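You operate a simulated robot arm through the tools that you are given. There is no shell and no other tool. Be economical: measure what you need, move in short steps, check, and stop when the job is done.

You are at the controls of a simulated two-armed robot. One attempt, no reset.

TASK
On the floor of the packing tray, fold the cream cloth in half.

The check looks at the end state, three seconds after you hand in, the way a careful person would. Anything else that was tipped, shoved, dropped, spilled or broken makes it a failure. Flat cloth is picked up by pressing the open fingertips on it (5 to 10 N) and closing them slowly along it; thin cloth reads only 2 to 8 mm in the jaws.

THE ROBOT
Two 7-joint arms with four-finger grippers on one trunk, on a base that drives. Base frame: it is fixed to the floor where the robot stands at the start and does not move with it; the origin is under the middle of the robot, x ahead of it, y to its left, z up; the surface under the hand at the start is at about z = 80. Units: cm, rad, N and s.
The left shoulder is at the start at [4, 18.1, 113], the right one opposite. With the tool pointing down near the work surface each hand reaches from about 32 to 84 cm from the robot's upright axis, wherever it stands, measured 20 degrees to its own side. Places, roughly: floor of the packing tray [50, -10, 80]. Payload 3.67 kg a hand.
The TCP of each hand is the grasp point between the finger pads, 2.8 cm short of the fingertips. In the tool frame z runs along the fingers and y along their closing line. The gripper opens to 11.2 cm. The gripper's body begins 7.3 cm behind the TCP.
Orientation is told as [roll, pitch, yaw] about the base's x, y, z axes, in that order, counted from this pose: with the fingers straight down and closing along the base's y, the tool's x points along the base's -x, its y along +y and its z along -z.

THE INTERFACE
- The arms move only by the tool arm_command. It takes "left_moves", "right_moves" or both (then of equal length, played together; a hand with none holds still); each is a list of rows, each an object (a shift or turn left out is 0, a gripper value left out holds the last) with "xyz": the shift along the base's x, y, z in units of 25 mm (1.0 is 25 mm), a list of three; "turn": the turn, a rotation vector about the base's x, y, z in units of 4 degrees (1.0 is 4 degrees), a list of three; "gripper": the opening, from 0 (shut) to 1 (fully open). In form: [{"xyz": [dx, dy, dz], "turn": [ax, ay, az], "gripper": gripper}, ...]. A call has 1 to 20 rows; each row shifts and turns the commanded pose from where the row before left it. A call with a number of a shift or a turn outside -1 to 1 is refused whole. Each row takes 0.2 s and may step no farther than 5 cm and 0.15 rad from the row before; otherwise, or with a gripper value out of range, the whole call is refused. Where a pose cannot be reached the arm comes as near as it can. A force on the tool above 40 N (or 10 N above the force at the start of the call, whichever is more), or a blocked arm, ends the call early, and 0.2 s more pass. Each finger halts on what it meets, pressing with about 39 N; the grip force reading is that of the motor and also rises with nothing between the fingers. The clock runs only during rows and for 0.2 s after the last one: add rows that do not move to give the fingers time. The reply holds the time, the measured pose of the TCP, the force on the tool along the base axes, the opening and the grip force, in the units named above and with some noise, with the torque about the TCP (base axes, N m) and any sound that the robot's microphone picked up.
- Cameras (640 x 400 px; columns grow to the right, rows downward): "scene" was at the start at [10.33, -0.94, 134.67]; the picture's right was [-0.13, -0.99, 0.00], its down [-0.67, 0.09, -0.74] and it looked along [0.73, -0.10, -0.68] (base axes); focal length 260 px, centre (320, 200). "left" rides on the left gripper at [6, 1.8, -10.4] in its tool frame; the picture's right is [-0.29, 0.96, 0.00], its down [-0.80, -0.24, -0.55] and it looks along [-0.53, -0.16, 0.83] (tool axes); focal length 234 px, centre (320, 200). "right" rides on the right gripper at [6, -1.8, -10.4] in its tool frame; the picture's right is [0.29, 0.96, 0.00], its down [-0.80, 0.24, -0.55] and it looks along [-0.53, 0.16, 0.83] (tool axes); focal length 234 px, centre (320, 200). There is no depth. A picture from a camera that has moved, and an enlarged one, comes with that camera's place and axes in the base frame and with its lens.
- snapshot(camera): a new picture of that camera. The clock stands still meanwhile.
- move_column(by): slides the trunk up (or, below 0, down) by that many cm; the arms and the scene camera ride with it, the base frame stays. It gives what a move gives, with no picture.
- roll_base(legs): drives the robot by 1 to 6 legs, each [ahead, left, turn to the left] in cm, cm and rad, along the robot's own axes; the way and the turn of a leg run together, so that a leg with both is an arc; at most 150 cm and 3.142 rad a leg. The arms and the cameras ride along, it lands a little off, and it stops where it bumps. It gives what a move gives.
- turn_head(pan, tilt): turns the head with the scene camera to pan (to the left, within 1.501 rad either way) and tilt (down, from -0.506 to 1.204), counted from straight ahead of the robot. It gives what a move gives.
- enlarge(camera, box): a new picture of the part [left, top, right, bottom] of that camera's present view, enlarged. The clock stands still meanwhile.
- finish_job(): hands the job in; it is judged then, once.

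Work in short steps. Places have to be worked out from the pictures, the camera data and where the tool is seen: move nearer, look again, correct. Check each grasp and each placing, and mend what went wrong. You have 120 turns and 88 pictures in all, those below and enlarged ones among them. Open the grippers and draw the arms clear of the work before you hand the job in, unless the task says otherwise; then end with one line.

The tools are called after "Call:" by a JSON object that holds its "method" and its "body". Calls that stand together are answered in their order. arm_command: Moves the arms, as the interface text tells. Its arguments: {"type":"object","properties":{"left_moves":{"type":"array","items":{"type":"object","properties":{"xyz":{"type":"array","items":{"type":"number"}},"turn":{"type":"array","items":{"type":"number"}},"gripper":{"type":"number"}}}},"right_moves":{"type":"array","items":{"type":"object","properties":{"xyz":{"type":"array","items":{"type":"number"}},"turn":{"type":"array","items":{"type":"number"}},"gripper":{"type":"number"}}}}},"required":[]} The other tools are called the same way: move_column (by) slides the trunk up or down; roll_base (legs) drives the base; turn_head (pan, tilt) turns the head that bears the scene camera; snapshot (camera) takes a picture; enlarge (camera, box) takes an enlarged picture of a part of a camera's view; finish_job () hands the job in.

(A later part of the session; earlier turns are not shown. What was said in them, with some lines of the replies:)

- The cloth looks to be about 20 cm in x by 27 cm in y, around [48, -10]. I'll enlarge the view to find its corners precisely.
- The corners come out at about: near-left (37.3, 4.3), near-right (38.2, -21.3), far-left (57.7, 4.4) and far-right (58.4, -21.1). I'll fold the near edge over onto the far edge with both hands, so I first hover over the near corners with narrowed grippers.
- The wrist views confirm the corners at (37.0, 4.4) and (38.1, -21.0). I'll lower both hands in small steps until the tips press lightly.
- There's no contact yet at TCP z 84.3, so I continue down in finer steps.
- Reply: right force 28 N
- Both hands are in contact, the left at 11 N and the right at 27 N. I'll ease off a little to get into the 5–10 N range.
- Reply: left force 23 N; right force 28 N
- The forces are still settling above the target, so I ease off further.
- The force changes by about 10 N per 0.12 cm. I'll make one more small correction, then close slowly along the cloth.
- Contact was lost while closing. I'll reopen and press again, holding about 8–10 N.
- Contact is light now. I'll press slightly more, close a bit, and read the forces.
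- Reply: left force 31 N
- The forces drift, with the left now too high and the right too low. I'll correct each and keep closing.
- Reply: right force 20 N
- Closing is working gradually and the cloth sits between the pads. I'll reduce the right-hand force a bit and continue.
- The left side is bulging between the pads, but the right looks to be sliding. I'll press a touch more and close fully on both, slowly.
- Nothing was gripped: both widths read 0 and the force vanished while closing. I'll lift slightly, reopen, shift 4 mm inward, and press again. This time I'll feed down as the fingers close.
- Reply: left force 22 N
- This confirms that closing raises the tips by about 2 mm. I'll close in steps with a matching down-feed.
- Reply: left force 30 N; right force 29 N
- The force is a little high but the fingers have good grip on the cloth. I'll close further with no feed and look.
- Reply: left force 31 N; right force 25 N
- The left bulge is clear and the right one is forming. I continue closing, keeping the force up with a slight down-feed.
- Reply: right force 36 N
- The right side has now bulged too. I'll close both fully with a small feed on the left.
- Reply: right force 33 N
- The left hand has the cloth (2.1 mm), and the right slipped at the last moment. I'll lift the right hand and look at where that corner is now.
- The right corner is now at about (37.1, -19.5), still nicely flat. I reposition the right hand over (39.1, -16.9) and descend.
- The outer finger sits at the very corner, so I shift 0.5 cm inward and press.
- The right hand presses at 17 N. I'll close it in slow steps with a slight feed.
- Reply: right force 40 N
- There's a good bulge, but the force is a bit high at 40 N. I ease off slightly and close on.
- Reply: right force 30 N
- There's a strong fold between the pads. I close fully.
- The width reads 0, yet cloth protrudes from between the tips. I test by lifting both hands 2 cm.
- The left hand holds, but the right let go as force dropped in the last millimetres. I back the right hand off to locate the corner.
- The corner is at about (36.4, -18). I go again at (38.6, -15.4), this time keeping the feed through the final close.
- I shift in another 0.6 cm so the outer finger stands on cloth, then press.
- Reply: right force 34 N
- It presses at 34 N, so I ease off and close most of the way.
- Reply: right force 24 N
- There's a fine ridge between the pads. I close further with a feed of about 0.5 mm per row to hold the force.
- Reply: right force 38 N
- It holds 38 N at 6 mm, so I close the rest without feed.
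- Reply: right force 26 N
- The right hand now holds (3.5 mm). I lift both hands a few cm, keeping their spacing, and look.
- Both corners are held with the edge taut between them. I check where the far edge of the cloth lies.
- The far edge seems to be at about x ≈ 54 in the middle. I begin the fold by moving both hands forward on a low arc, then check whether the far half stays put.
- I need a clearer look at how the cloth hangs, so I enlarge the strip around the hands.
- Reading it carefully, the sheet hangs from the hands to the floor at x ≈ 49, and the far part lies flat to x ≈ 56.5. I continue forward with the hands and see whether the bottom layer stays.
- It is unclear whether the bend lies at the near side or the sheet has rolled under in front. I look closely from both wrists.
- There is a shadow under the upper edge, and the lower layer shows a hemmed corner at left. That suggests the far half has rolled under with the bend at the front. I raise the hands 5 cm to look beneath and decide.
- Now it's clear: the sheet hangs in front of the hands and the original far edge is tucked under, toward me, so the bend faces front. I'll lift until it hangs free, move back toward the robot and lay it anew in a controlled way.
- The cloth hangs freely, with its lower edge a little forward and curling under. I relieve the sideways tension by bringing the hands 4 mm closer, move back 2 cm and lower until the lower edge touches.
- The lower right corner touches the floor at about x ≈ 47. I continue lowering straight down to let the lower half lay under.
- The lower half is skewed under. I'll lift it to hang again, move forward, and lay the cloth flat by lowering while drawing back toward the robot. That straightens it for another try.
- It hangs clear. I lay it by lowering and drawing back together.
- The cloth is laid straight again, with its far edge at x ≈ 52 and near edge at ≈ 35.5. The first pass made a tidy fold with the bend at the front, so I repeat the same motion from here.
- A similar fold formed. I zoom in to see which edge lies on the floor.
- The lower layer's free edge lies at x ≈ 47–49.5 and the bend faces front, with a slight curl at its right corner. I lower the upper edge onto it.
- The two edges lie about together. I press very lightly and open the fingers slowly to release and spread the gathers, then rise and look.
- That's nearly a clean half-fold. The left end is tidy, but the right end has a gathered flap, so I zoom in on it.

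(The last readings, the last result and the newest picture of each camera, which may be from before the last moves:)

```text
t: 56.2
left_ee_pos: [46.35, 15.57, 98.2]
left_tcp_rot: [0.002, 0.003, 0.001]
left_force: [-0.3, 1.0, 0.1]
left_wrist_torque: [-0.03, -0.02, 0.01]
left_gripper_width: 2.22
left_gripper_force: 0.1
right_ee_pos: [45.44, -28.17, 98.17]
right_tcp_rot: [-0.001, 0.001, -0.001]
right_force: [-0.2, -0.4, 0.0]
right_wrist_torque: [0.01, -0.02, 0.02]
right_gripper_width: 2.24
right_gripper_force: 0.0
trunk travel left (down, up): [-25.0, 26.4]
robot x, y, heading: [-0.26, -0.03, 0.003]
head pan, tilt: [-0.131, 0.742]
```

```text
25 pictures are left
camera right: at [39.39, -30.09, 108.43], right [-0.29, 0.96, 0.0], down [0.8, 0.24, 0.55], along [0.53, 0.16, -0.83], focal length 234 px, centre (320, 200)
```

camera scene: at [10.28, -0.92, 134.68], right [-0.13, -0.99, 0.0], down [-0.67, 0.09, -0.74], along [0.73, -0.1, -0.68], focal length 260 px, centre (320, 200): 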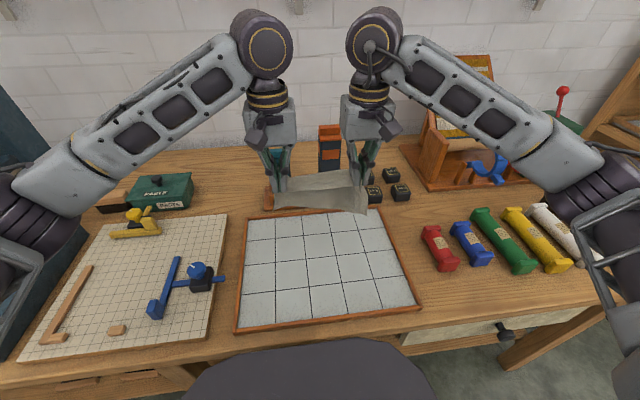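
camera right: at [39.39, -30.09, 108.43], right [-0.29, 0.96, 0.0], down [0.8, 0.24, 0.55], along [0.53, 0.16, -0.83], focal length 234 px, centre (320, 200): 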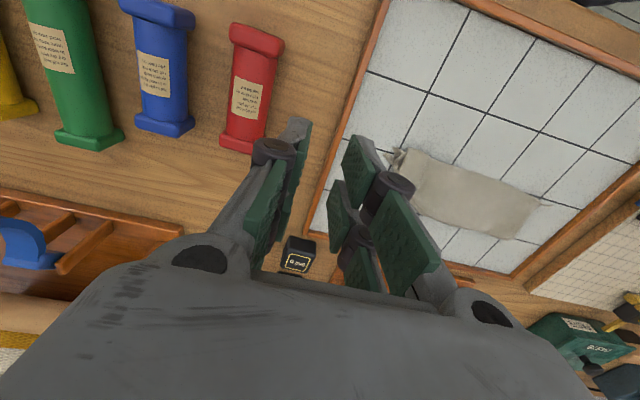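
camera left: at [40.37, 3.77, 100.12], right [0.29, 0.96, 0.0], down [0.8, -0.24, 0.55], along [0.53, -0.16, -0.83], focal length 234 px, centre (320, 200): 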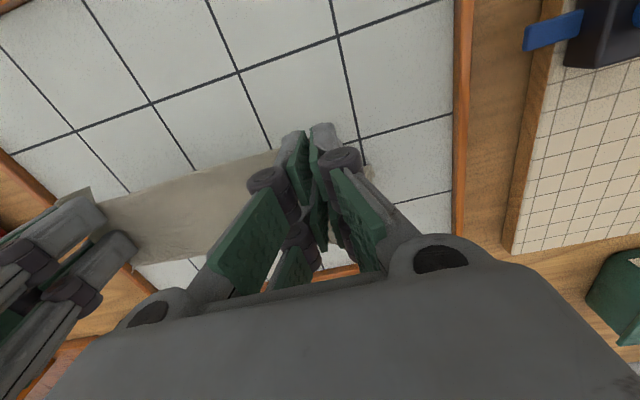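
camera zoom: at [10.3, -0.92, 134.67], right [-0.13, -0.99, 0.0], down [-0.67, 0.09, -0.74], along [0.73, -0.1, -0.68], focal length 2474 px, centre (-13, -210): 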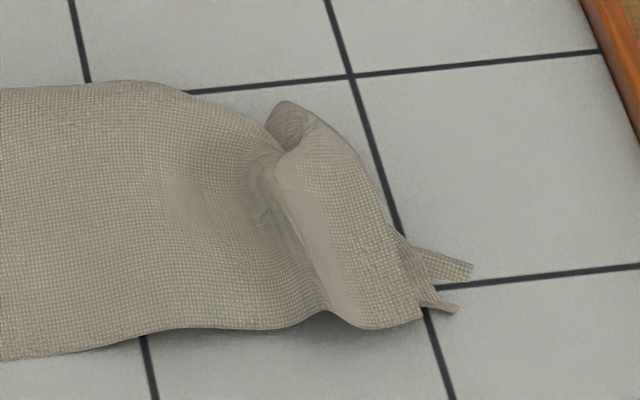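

The right end just holds a leftover ridge from the pinch. I'll flatten it by pressing the nearly closed fingertips beside the ridge and opening them, so the outer finger wipes the slack out to the right.

Call:
{"method": "arm_command", "body": {"right_moves": [{"xyz": [0.34, 0.88, 0], "gripper": 0.03}, {"xyz": [0.34, 0.88, 0]}, {"xyz": [0.34, 0.88, 0]}, {"xyz": [0.34, 0.88, 0]}, {"xyz": [0.34, 0.88, -0.3]}, {"xyz": [0.34, 0.88, -0.7]}, {"xyz": [0, 0, -1]}, {"xyz": [0, 0, -1]}, {"xyz": [0, 0, -1]}, {"xyz": [0, 0, -1]}, {}]}}

Call:
{"method": "enlarge", "body": {"camera": "right", "box": [200, 80, 440, 230]}}

```text
t: 58.6
left_ee_pos: [46.49, 15.56, 98.07]
left_tcp_rot: [0.0, 0.0, -0.001]
left_force: [0.5, -1.0, 0.5]
left_wrist_torque: [-0.03, 0.01, 0.01]
left_gripper_width: 2.25
left_gripper_force: 0.1
right_ee_pos: [50.75, -15.02, 85.55]
right_tcp_rot: [0.0, -0.001, 0.0]
right_force: [0.7, -0.4, 0.3]
right_wrist_torque: [0.0, 0.01, 0.0]
right_gripper_width: 0.32
right_gripper_force: 0.1
trunk travel left (down, up): [-25.0, 26.4]
robot x, y, heading: [-0.17, 0.18, 0.001]
head pan, tilt: [-0.131, 0.742]
```

```text
2.67 times, centred on (320, 155) of right
camera zoom: at [44.75, -16.85, 95.81], right [-0.29, 0.96, 0.0], down [0.8, 0.24, 0.55], along [0.53, 0.16, -0.83], focal length 624 px, centre (320, 320)
```

zoom: 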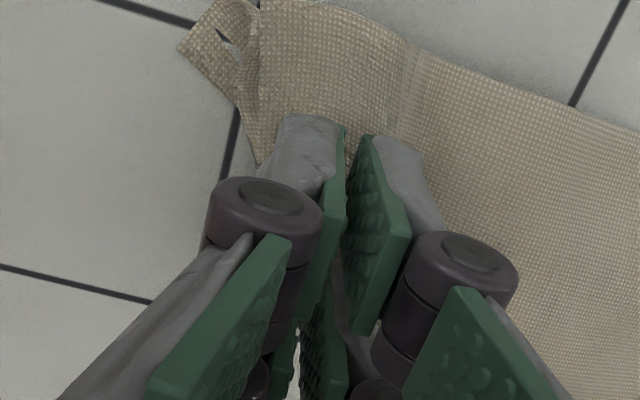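

The view shows the ridge now just under the fingers and the loose edges to their right. I press down lightly.

Call:
{"method": "arm_command", "body": {"right_moves": [{"xyz": [0, 0, -0.3]}, {"xyz": [0, 0, -0.2]}, {"xyz": [0, 0, -0.08]}, {}, {}]}}

```text
t: 59.8
left_ee_pos: [46.46, 15.56, 98.25]
left_tcp_rot: [-0.001, 0.002, -0.001]
left_force: [-1.0, 0.5, 0.3]
left_wrist_torque: [0.01, -0.01, 0.0]
left_gripper_width: 2.25
left_gripper_force: 0.1
right_ee_pos: [50.8, -14.95, 84.05]
right_tcp_rot: [0.0, -0.001, 0.0]
right_force: [0.7, -0.3, 0.9]
right_wrist_torque: [0.01, -0.05, 0.01]
right_gripper_width: 0.26
right_gripper_force: 0.0
trunk travel left (down, up): [-25.0, 26.4]
robot x, y, heading: [-0.32, 0.11, 0.003]
head pan, tilt: [-0.131, 0.742]
```

There's light contact. I press a little further, then open while shifting right so the inner finger stays put.

Call:
{"method": "arm_command", "body": {"right_moves": [{"xyz": [0, 0, -0.12]}, {}, {"xyz": [0, -0.08, 0.01], "gripper": 0.07}, {"xyz": [0, -0.09, 0.01], "gripper": 0.11}, {"xyz": [0, -0.09, 0.01], "gripper": 0.15}, {"xyz": [0, -0.09, 0.01], "gripper": 0.19}, {"xyz": [0, -0.09, 0.01], "gripper": 0.23}, {"xyz": [0, -0.09, 0.01], "gripper": 0.27}]}}

Call:
{"method": "enlarge", "body": {"camera": "right", "box": [200, 80, 440, 230]}}

```text
t: 61.6
left_ee_pos: [46.35, 15.6, 98.13]
left_tcp_rot: [0.0, 0.002, 0.001]
left_force: [0.3, 0.0, 0.7]
left_wrist_torque: [0.02, -0.01, -0.01]
left_gripper_width: 2.25
left_gripper_force: 0.1
right_ee_pos: [50.69, -16.14, 83.78]
right_tcp_rot: [-0.001, 0.001, -0.001]
right_force: [-0.3, 0.2, 2.1]
right_wrist_torque: [0.07, -0.04, -0.01]
right_gripper_width: 3.07
right_gripper_force: 0.4
trunk travel left (down, up): [-25.0, 26.4]
robot x, y, heading: [0.01, 0.2, 0.003]
head pan, tilt: [-0.131, 0.742]
```

```text
2.67 times, centred on (320, 155) of right
camera zoom: at [44.62, -18.08, 94.14], right [-0.29, 0.96, 0.0], down [0.8, 0.24, 0.55], along [0.53, 0.16, -0.83], focal length 624 px, centre (320, 320)
```

zoom: 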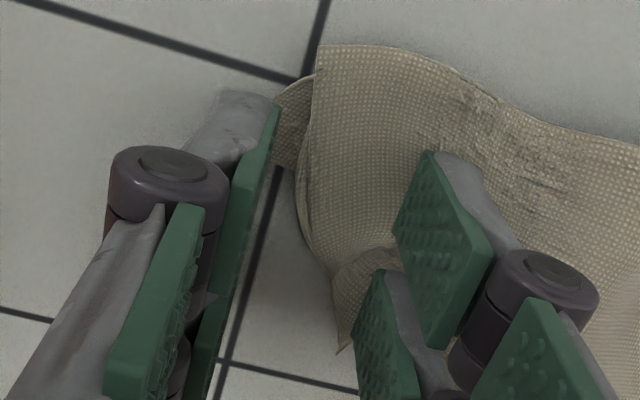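

The outer finger slid past the end of the cloth. I lift clear and look at the result.

Call:
{"method": "arm_command", "body": {"right_moves": [{"xyz": [0, 0, 0.5]}, {"xyz": [0, -0.5, 1]}, {"xyz": [0, -1, 0.8]}, {"xyz": [-0.5, -1, 0.3]}, {"xyz": [-0.5, -1, 0]}]}}

Call:
{"method": "enlarge", "body": {"camera": "scene", "box": [265, 215, 385, 265]}}

Call:
{"method": "enlarge", "body": {"camera": "right", "box": [360, 60, 640, 260]}}

```text
t: 62.8
left_ee_pos: [46.42, 15.51, 98.17]
left_tcp_rot: [0.001, 0.0, 0.0]
left_force: [-0.9, -0.6, 0.6]
left_wrist_torque: [0.01, 0.01, -0.01]
left_gripper_width: 2.21
left_gripper_force: 0.0
right_ee_pos: [48.02, -25.17, 90.68]
right_tcp_rot: [-0.002, -0.001, 0.0]
right_force: [-0.5, 0.2, -0.3]
right_wrist_torque: [0.01, -0.01, 0.0]
right_gripper_width: 3.02
right_gripper_force: 0.0
trunk travel left (down, up): [-25.0, 26.4]
robot x, y, heading: [0.23, 0.13, 0.001]
head pan, tilt: [-0.131, 0.742]
```

```text
5.33 times, centred on (325, 240) of scene
camera zoom: at [10.25, -1.02, 134.67], right [-0.13, -0.99, 0.0], down [-0.67, 0.09, -0.74], along [0.73, -0.1, -0.68], focal length 1386 px, centre (293, -13)
```

zoom: 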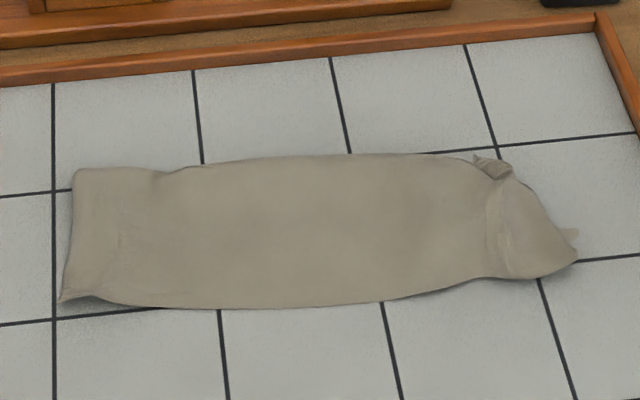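

```text
2.00 times, centred on (500, 160) of right
camera zoom: at [41.92, -27.04, 101.01], right [-0.29, 0.96, 0.0], down [0.8, 0.24, 0.55], along [0.53, 0.16, -0.83], focal length 468 px, centre (-40, 280)
```

zoom: 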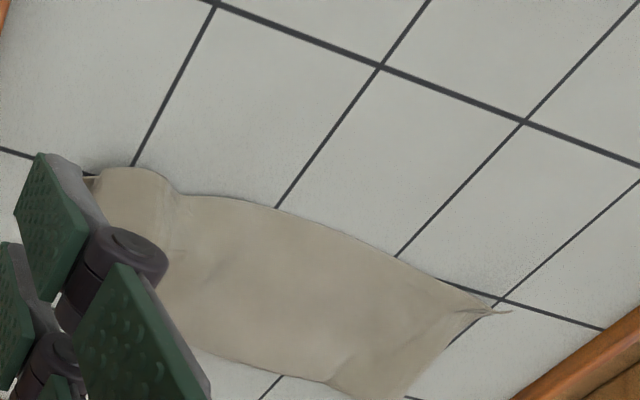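

That's much better. The far-right end still has a small tuck, so I look at it closely.

Call:
{"method": "enlarge", "body": {"camera": "scene", "box": [345, 225, 381, 250]}}

```text
16.00 times, centred on (363, 238) of scene
camera zoom: at [10.25, -1.02, 134.67], right [-0.13, -0.99, 0.0], down [-0.67, 0.09, -0.74], along [0.73, -0.1, -0.68], focal length 4156 px, centre (-368, -400)
```

zoom: 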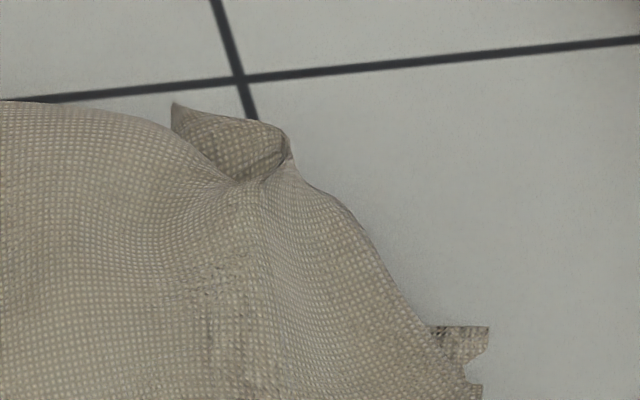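

The side edge curled up at the bend, around (53, -17). I'll hold the cloth with the left fingertips near y = 0, and wipe with the closed right fingertips from y = -14 out to the right over the curl.

Call:
{"method": "arm_command", "body": {"left_moves": [{"xyz": [0.28, -0.9, 0], "gripper": 0.03}, {"xyz": [0.28, -0.9, 0]}, {"xyz": [0.28, -0.9, 0]}, {"xyz": [0.28, -0.9, 0]}, {"xyz": [0.28, -0.9, 0]}, {"xyz": [0.28, -0.9, -0.9]}, {"xyz": [0.1, -0.8, -0.9]}, {"xyz": [0, 0, -0.9]}, {"xyz": [0, 0, -0.9]}, {"xyz": [0, 0, -0.9]}, {"xyz": [0, 0, -0.9]}, {"xyz": [0, 0, -0.2]}, {}], "right_moves": [{"xyz": [0, 0, 0], "gripper": 0.03}, {"xyz": [0.424, 0.9, 0]}, {"xyz": [0.424, 0.9, 0]}, {"xyz": [0.424, 0.9, 0]}, {"xyz": [0.424, 0.9, 0]}, {"xyz": [0.424, 0.9, 0]}, {"xyz": [0, 0, -0.8]}, {"xyz": [0, 0, -0.8]}, {"xyz": [0, 0, -0.8]}, {"xyz": [0, 0, -0.2]}, {}, {}, {}]}}

```text
t: 65.6
left_ee_pos: [50.95, -0.2, 84.15]
left_tcp_rot: [0.0, 0.001, 0.0]
left_force: [0.1, -0.8, -0.7]
left_wrist_torque: [0.01, -0.02, -0.01]
left_gripper_width: 0.34
left_gripper_force: 0.1
right_ee_pos: [53.43, -13.65, 83.85]
right_tcp_rot: [0.001, 0.0, 0.0]
right_force: [-0.3, -0.1, 0.2]
right_wrist_torque: [0.02, 0.04, 0.0]
right_gripper_width: 0.33
right_gripper_force: 0.0
trunk travel left (down, up): [-25.0, 26.4]
robot x, y, heading: [-0.23, 0.11, -0.001]
head pan, tilt: [-0.131, 0.742]
```

Both are just above or touching. I press a little on both.

Call:
{"method": "arm_command", "body": {"left_moves": [{"xyz": [0, 0, -0.15]}, {"xyz": [0, 0, -0.12]}, {}, {}], "right_moves": [{"xyz": [0, 0, -0.08]}, {"xyz": [0, 0, -0.06]}, {}, {}]}}

```text
t: 66.6
left_ee_pos: [50.79, -0.17, 83.56]
left_tcp_rot: [-0.001, -0.002, -0.001]
left_force: [3.1, 0.8, 19.8]
left_wrist_torque: [0.06, -0.07, 0.02]
left_gripper_width: 0.26
left_gripper_force: 0.0
right_ee_pos: [53.33, -13.66, 83.56]
right_tcp_rot: [0.002, -0.003, 0.001]
right_force: [-0.8, 0.7, 3.7]
right_wrist_torque: [0.02, 0.07, -0.03]
right_gripper_width: 0.29
right_gripper_force: 0.0
trunk travel left (down, up): [-25.0, 26.4]
robot x, y, heading: [-0.12, -0.01, 0.001]
head pan, tilt: [-0.131, 0.742]
```

The left hand holds at 20 N and the right touches at 4 N. I sweep the right hand outward 6.5 cm with slightly more pressure, then lift and look.

Call:
{"method": "arm_command", "body": {"right_moves": [{"xyz": [0, -0.15, -0.02]}, {"xyz": [0, -0.3, 0]}, {"xyz": [0, -0.3, 0]}, {"xyz": [0.03, -0.3, 0]}, {"xyz": [0.03, -0.3, 0]}, {"xyz": [0.03, -0.3, 0]}, {"xyz": [0.03, -0.3, 0]}, {"xyz": [0.03, -0.3, 0]}, {"xyz": [0, -0.3, 0]}, {"xyz": [0, 0, 0.6]}, {"xyz": [-0.4, -0.8, 0.8]}, {"xyz": [-0.5, -1, 0.4]}]}}

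Call:
{"method": "enlarge", "body": {"camera": "scene", "box": [265, 215, 385, 265]}}

```text
t: 69.2
left_ee_pos: [50.77, -0.13, 83.55]
left_tcp_rot: [-0.002, -0.002, 0.002]
left_force: [5.1, -1.5, 33.5]
left_wrist_torque: [-0.05, -0.21, -0.04]
left_gripper_width: 0.14
left_gripper_force: 0.1
right_ee_pos: [51.56, -24.8, 88.06]
right_tcp_rot: [-0.001, -0.001, 0.0]
right_force: [0.0, 0.1, -0.3]
right_wrist_torque: [0.0, 0.02, -0.02]
right_gripper_width: 0.36
right_gripper_force: 0.1
trunk travel left (down, up): [-25.0, 26.4]
robot x, y, heading: [0.01, 0.16, 0.0]
head pan, tilt: [-0.131, 0.742]
```

```text
5.33 times, centred on (325, 240) of scene
camera zoom: at [10.08, -1.0, 134.69], right [-0.13, -0.99, 0.0], down [-0.67, 0.09, -0.74], along [0.73, -0.1, -0.67], focal length 1386 px, centre (293, -13)
```

zoom: 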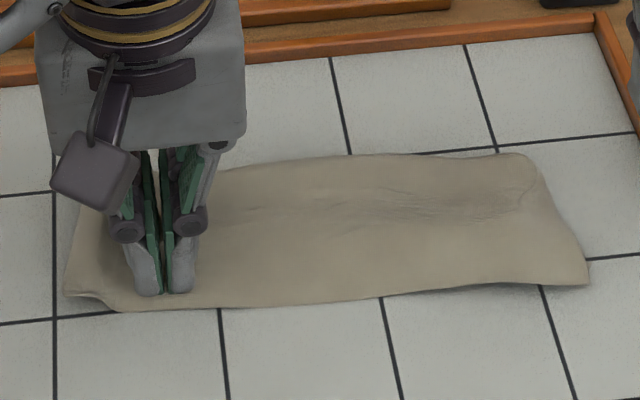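

The curl is smoothed out and the fold is now a clean half rectangle. I withdraw both arms and take a final look.

Call:
{"method": "arm_command", "body": {"left_moves": [{"xyz": [0, 0, 0.4]}, {"xyz": [0, 0, 0.8]}, {"xyz": [0, 0, 1]}, {"xyz": [0, 0.8, 1]}, {"xyz": [0, 1, 1]}, {"xyz": [0, 1, 1]}, {"xyz": [0, 1, 0.3]}, {"xyz": [0, 1, 0]}, {"xyz": [0, 1, 0], "gripper": 0.6}, {}], "right_moves": [{"xyz": [0, 0, 1]}, {"xyz": [0, 0, 1]}, {"xyz": [0, 0, 1]}, {"xyz": [0, 0, 1]}, {"xyz": [0, -0.5, 1]}, {"xyz": [0, -0.5, 1]}, {}, {}, {"gripper": 0.6}, {}]}}

Call:
{"method": "enlarge", "body": {"camera": "scene", "box": [265, 215, 385, 265]}}

Call:
{"method": "snapshot", "body": {"camera": "scene"}}

Call:
{"method": "snapshot", "body": {"camera": "right"}}

```text
t: 71.4
left_ee_pos: [50.88, 14.48, 97.29]
left_tcp_rot: [-0.001, 0.003, 0.0]
left_force: [0.1, -0.4, 0.3]
left_wrist_torque: [0.0, 0.04, 0.01]
left_gripper_width: 6.74
left_gripper_force: 0.1
right_ee_pos: [51.63, -27.15, 102.89]
right_tcp_rot: [0.001, 0.0, -0.001]
right_force: [0.2, 0.1, 0.2]
right_wrist_torque: [0.03, 0.0, -0.01]
right_gripper_width: 6.74
right_gripper_force: 0.0
trunk travel left (down, up): [-25.0, 26.4]
robot x, y, heading: [-0.24, -0.02, -0.001]
head pan, tilt: [-0.131, 0.742]
```

```text
5.33 times, centred on (325, 240) of scene
camera zoom: at [10.35, -1.02, 134.67], right [-0.13, -0.99, 0.0], down [-0.67, 0.09, -0.74], along [0.73, -0.1, -0.68], focal length 1386 px, centre (293, -13)
```

zoom: 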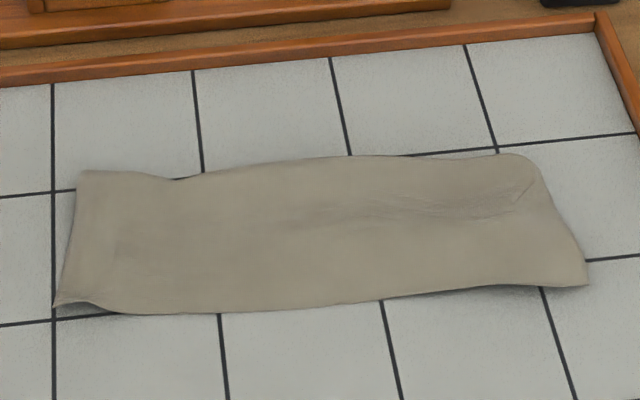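

```text
17 pictures are left
camera scene: at [10.35, -1.02, 134.67], right [-0.13, -0.99, 0.0], down [-0.67, 0.09, -0.74], along [0.73, -0.1, -0.68], focal length 260 px, centre (320, 200)
```

scene: 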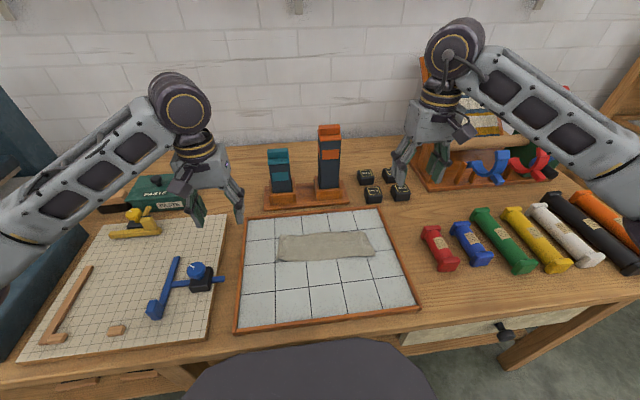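

```text
16 pictures are left
camera right: at [45.52, -28.89, 113.28], right [-0.29, 0.96, 0.0], down [0.8, 0.24, 0.55], along [0.53, 0.16, -0.83], focal length 234 px, centre (320, 200)
```

right: 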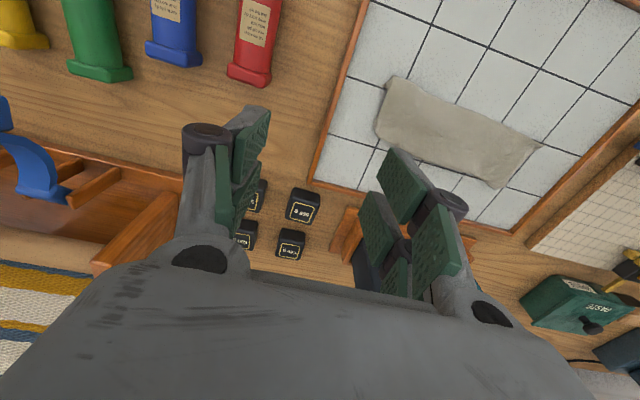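

The fold looks right and nothing else has moved. I check closely that both edges coincide before handing in.

Call:
{"method": "enlarge", "body": {"camera": "scene", "box": [270, 225, 330, 265]}}

Call:
{"method": "enlarge", "body": {"camera": "right", "box": [360, 60, 560, 200]}}

```text
10.00 times, centred on (300, 245) of scene
camera zoom: at [10.35, -1.02, 134.67], right [-0.13, -0.99, 0.0], down [-0.67, 0.09, -0.74], along [0.73, -0.1, -0.68], focal length 2598 px, centre (520, -250)
```

zoom: 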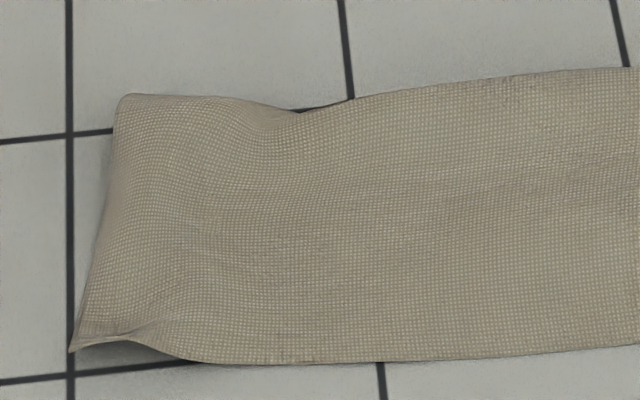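

```text
2.86 times, centred on (460, 130) of right
camera zoom: at [45.52, -28.89, 113.28], right [-0.29, 0.96, 0.0], down [0.8, 0.24, 0.55], along [0.53, 0.16, -0.83], focal length 669 px, centre (-80, 400)
```

zoom: 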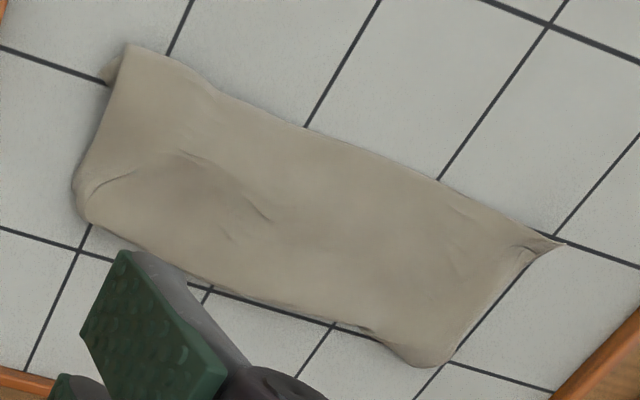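

The edges coincide within about a centimetre, the cloth lies as a half-size rectangle on the tray floor, and both arms are clear. I hand it in.

Call:
{"method": "finish_job", "body": {}}

```text
The job is handed in.
```

The cream cloth is folded in half on the tray floor, about 25 by 9 cm, with its edges together to within about a centimetre. A slight crease remains at the right end. Nothing else in view was moved, and both grippers are open and clear.
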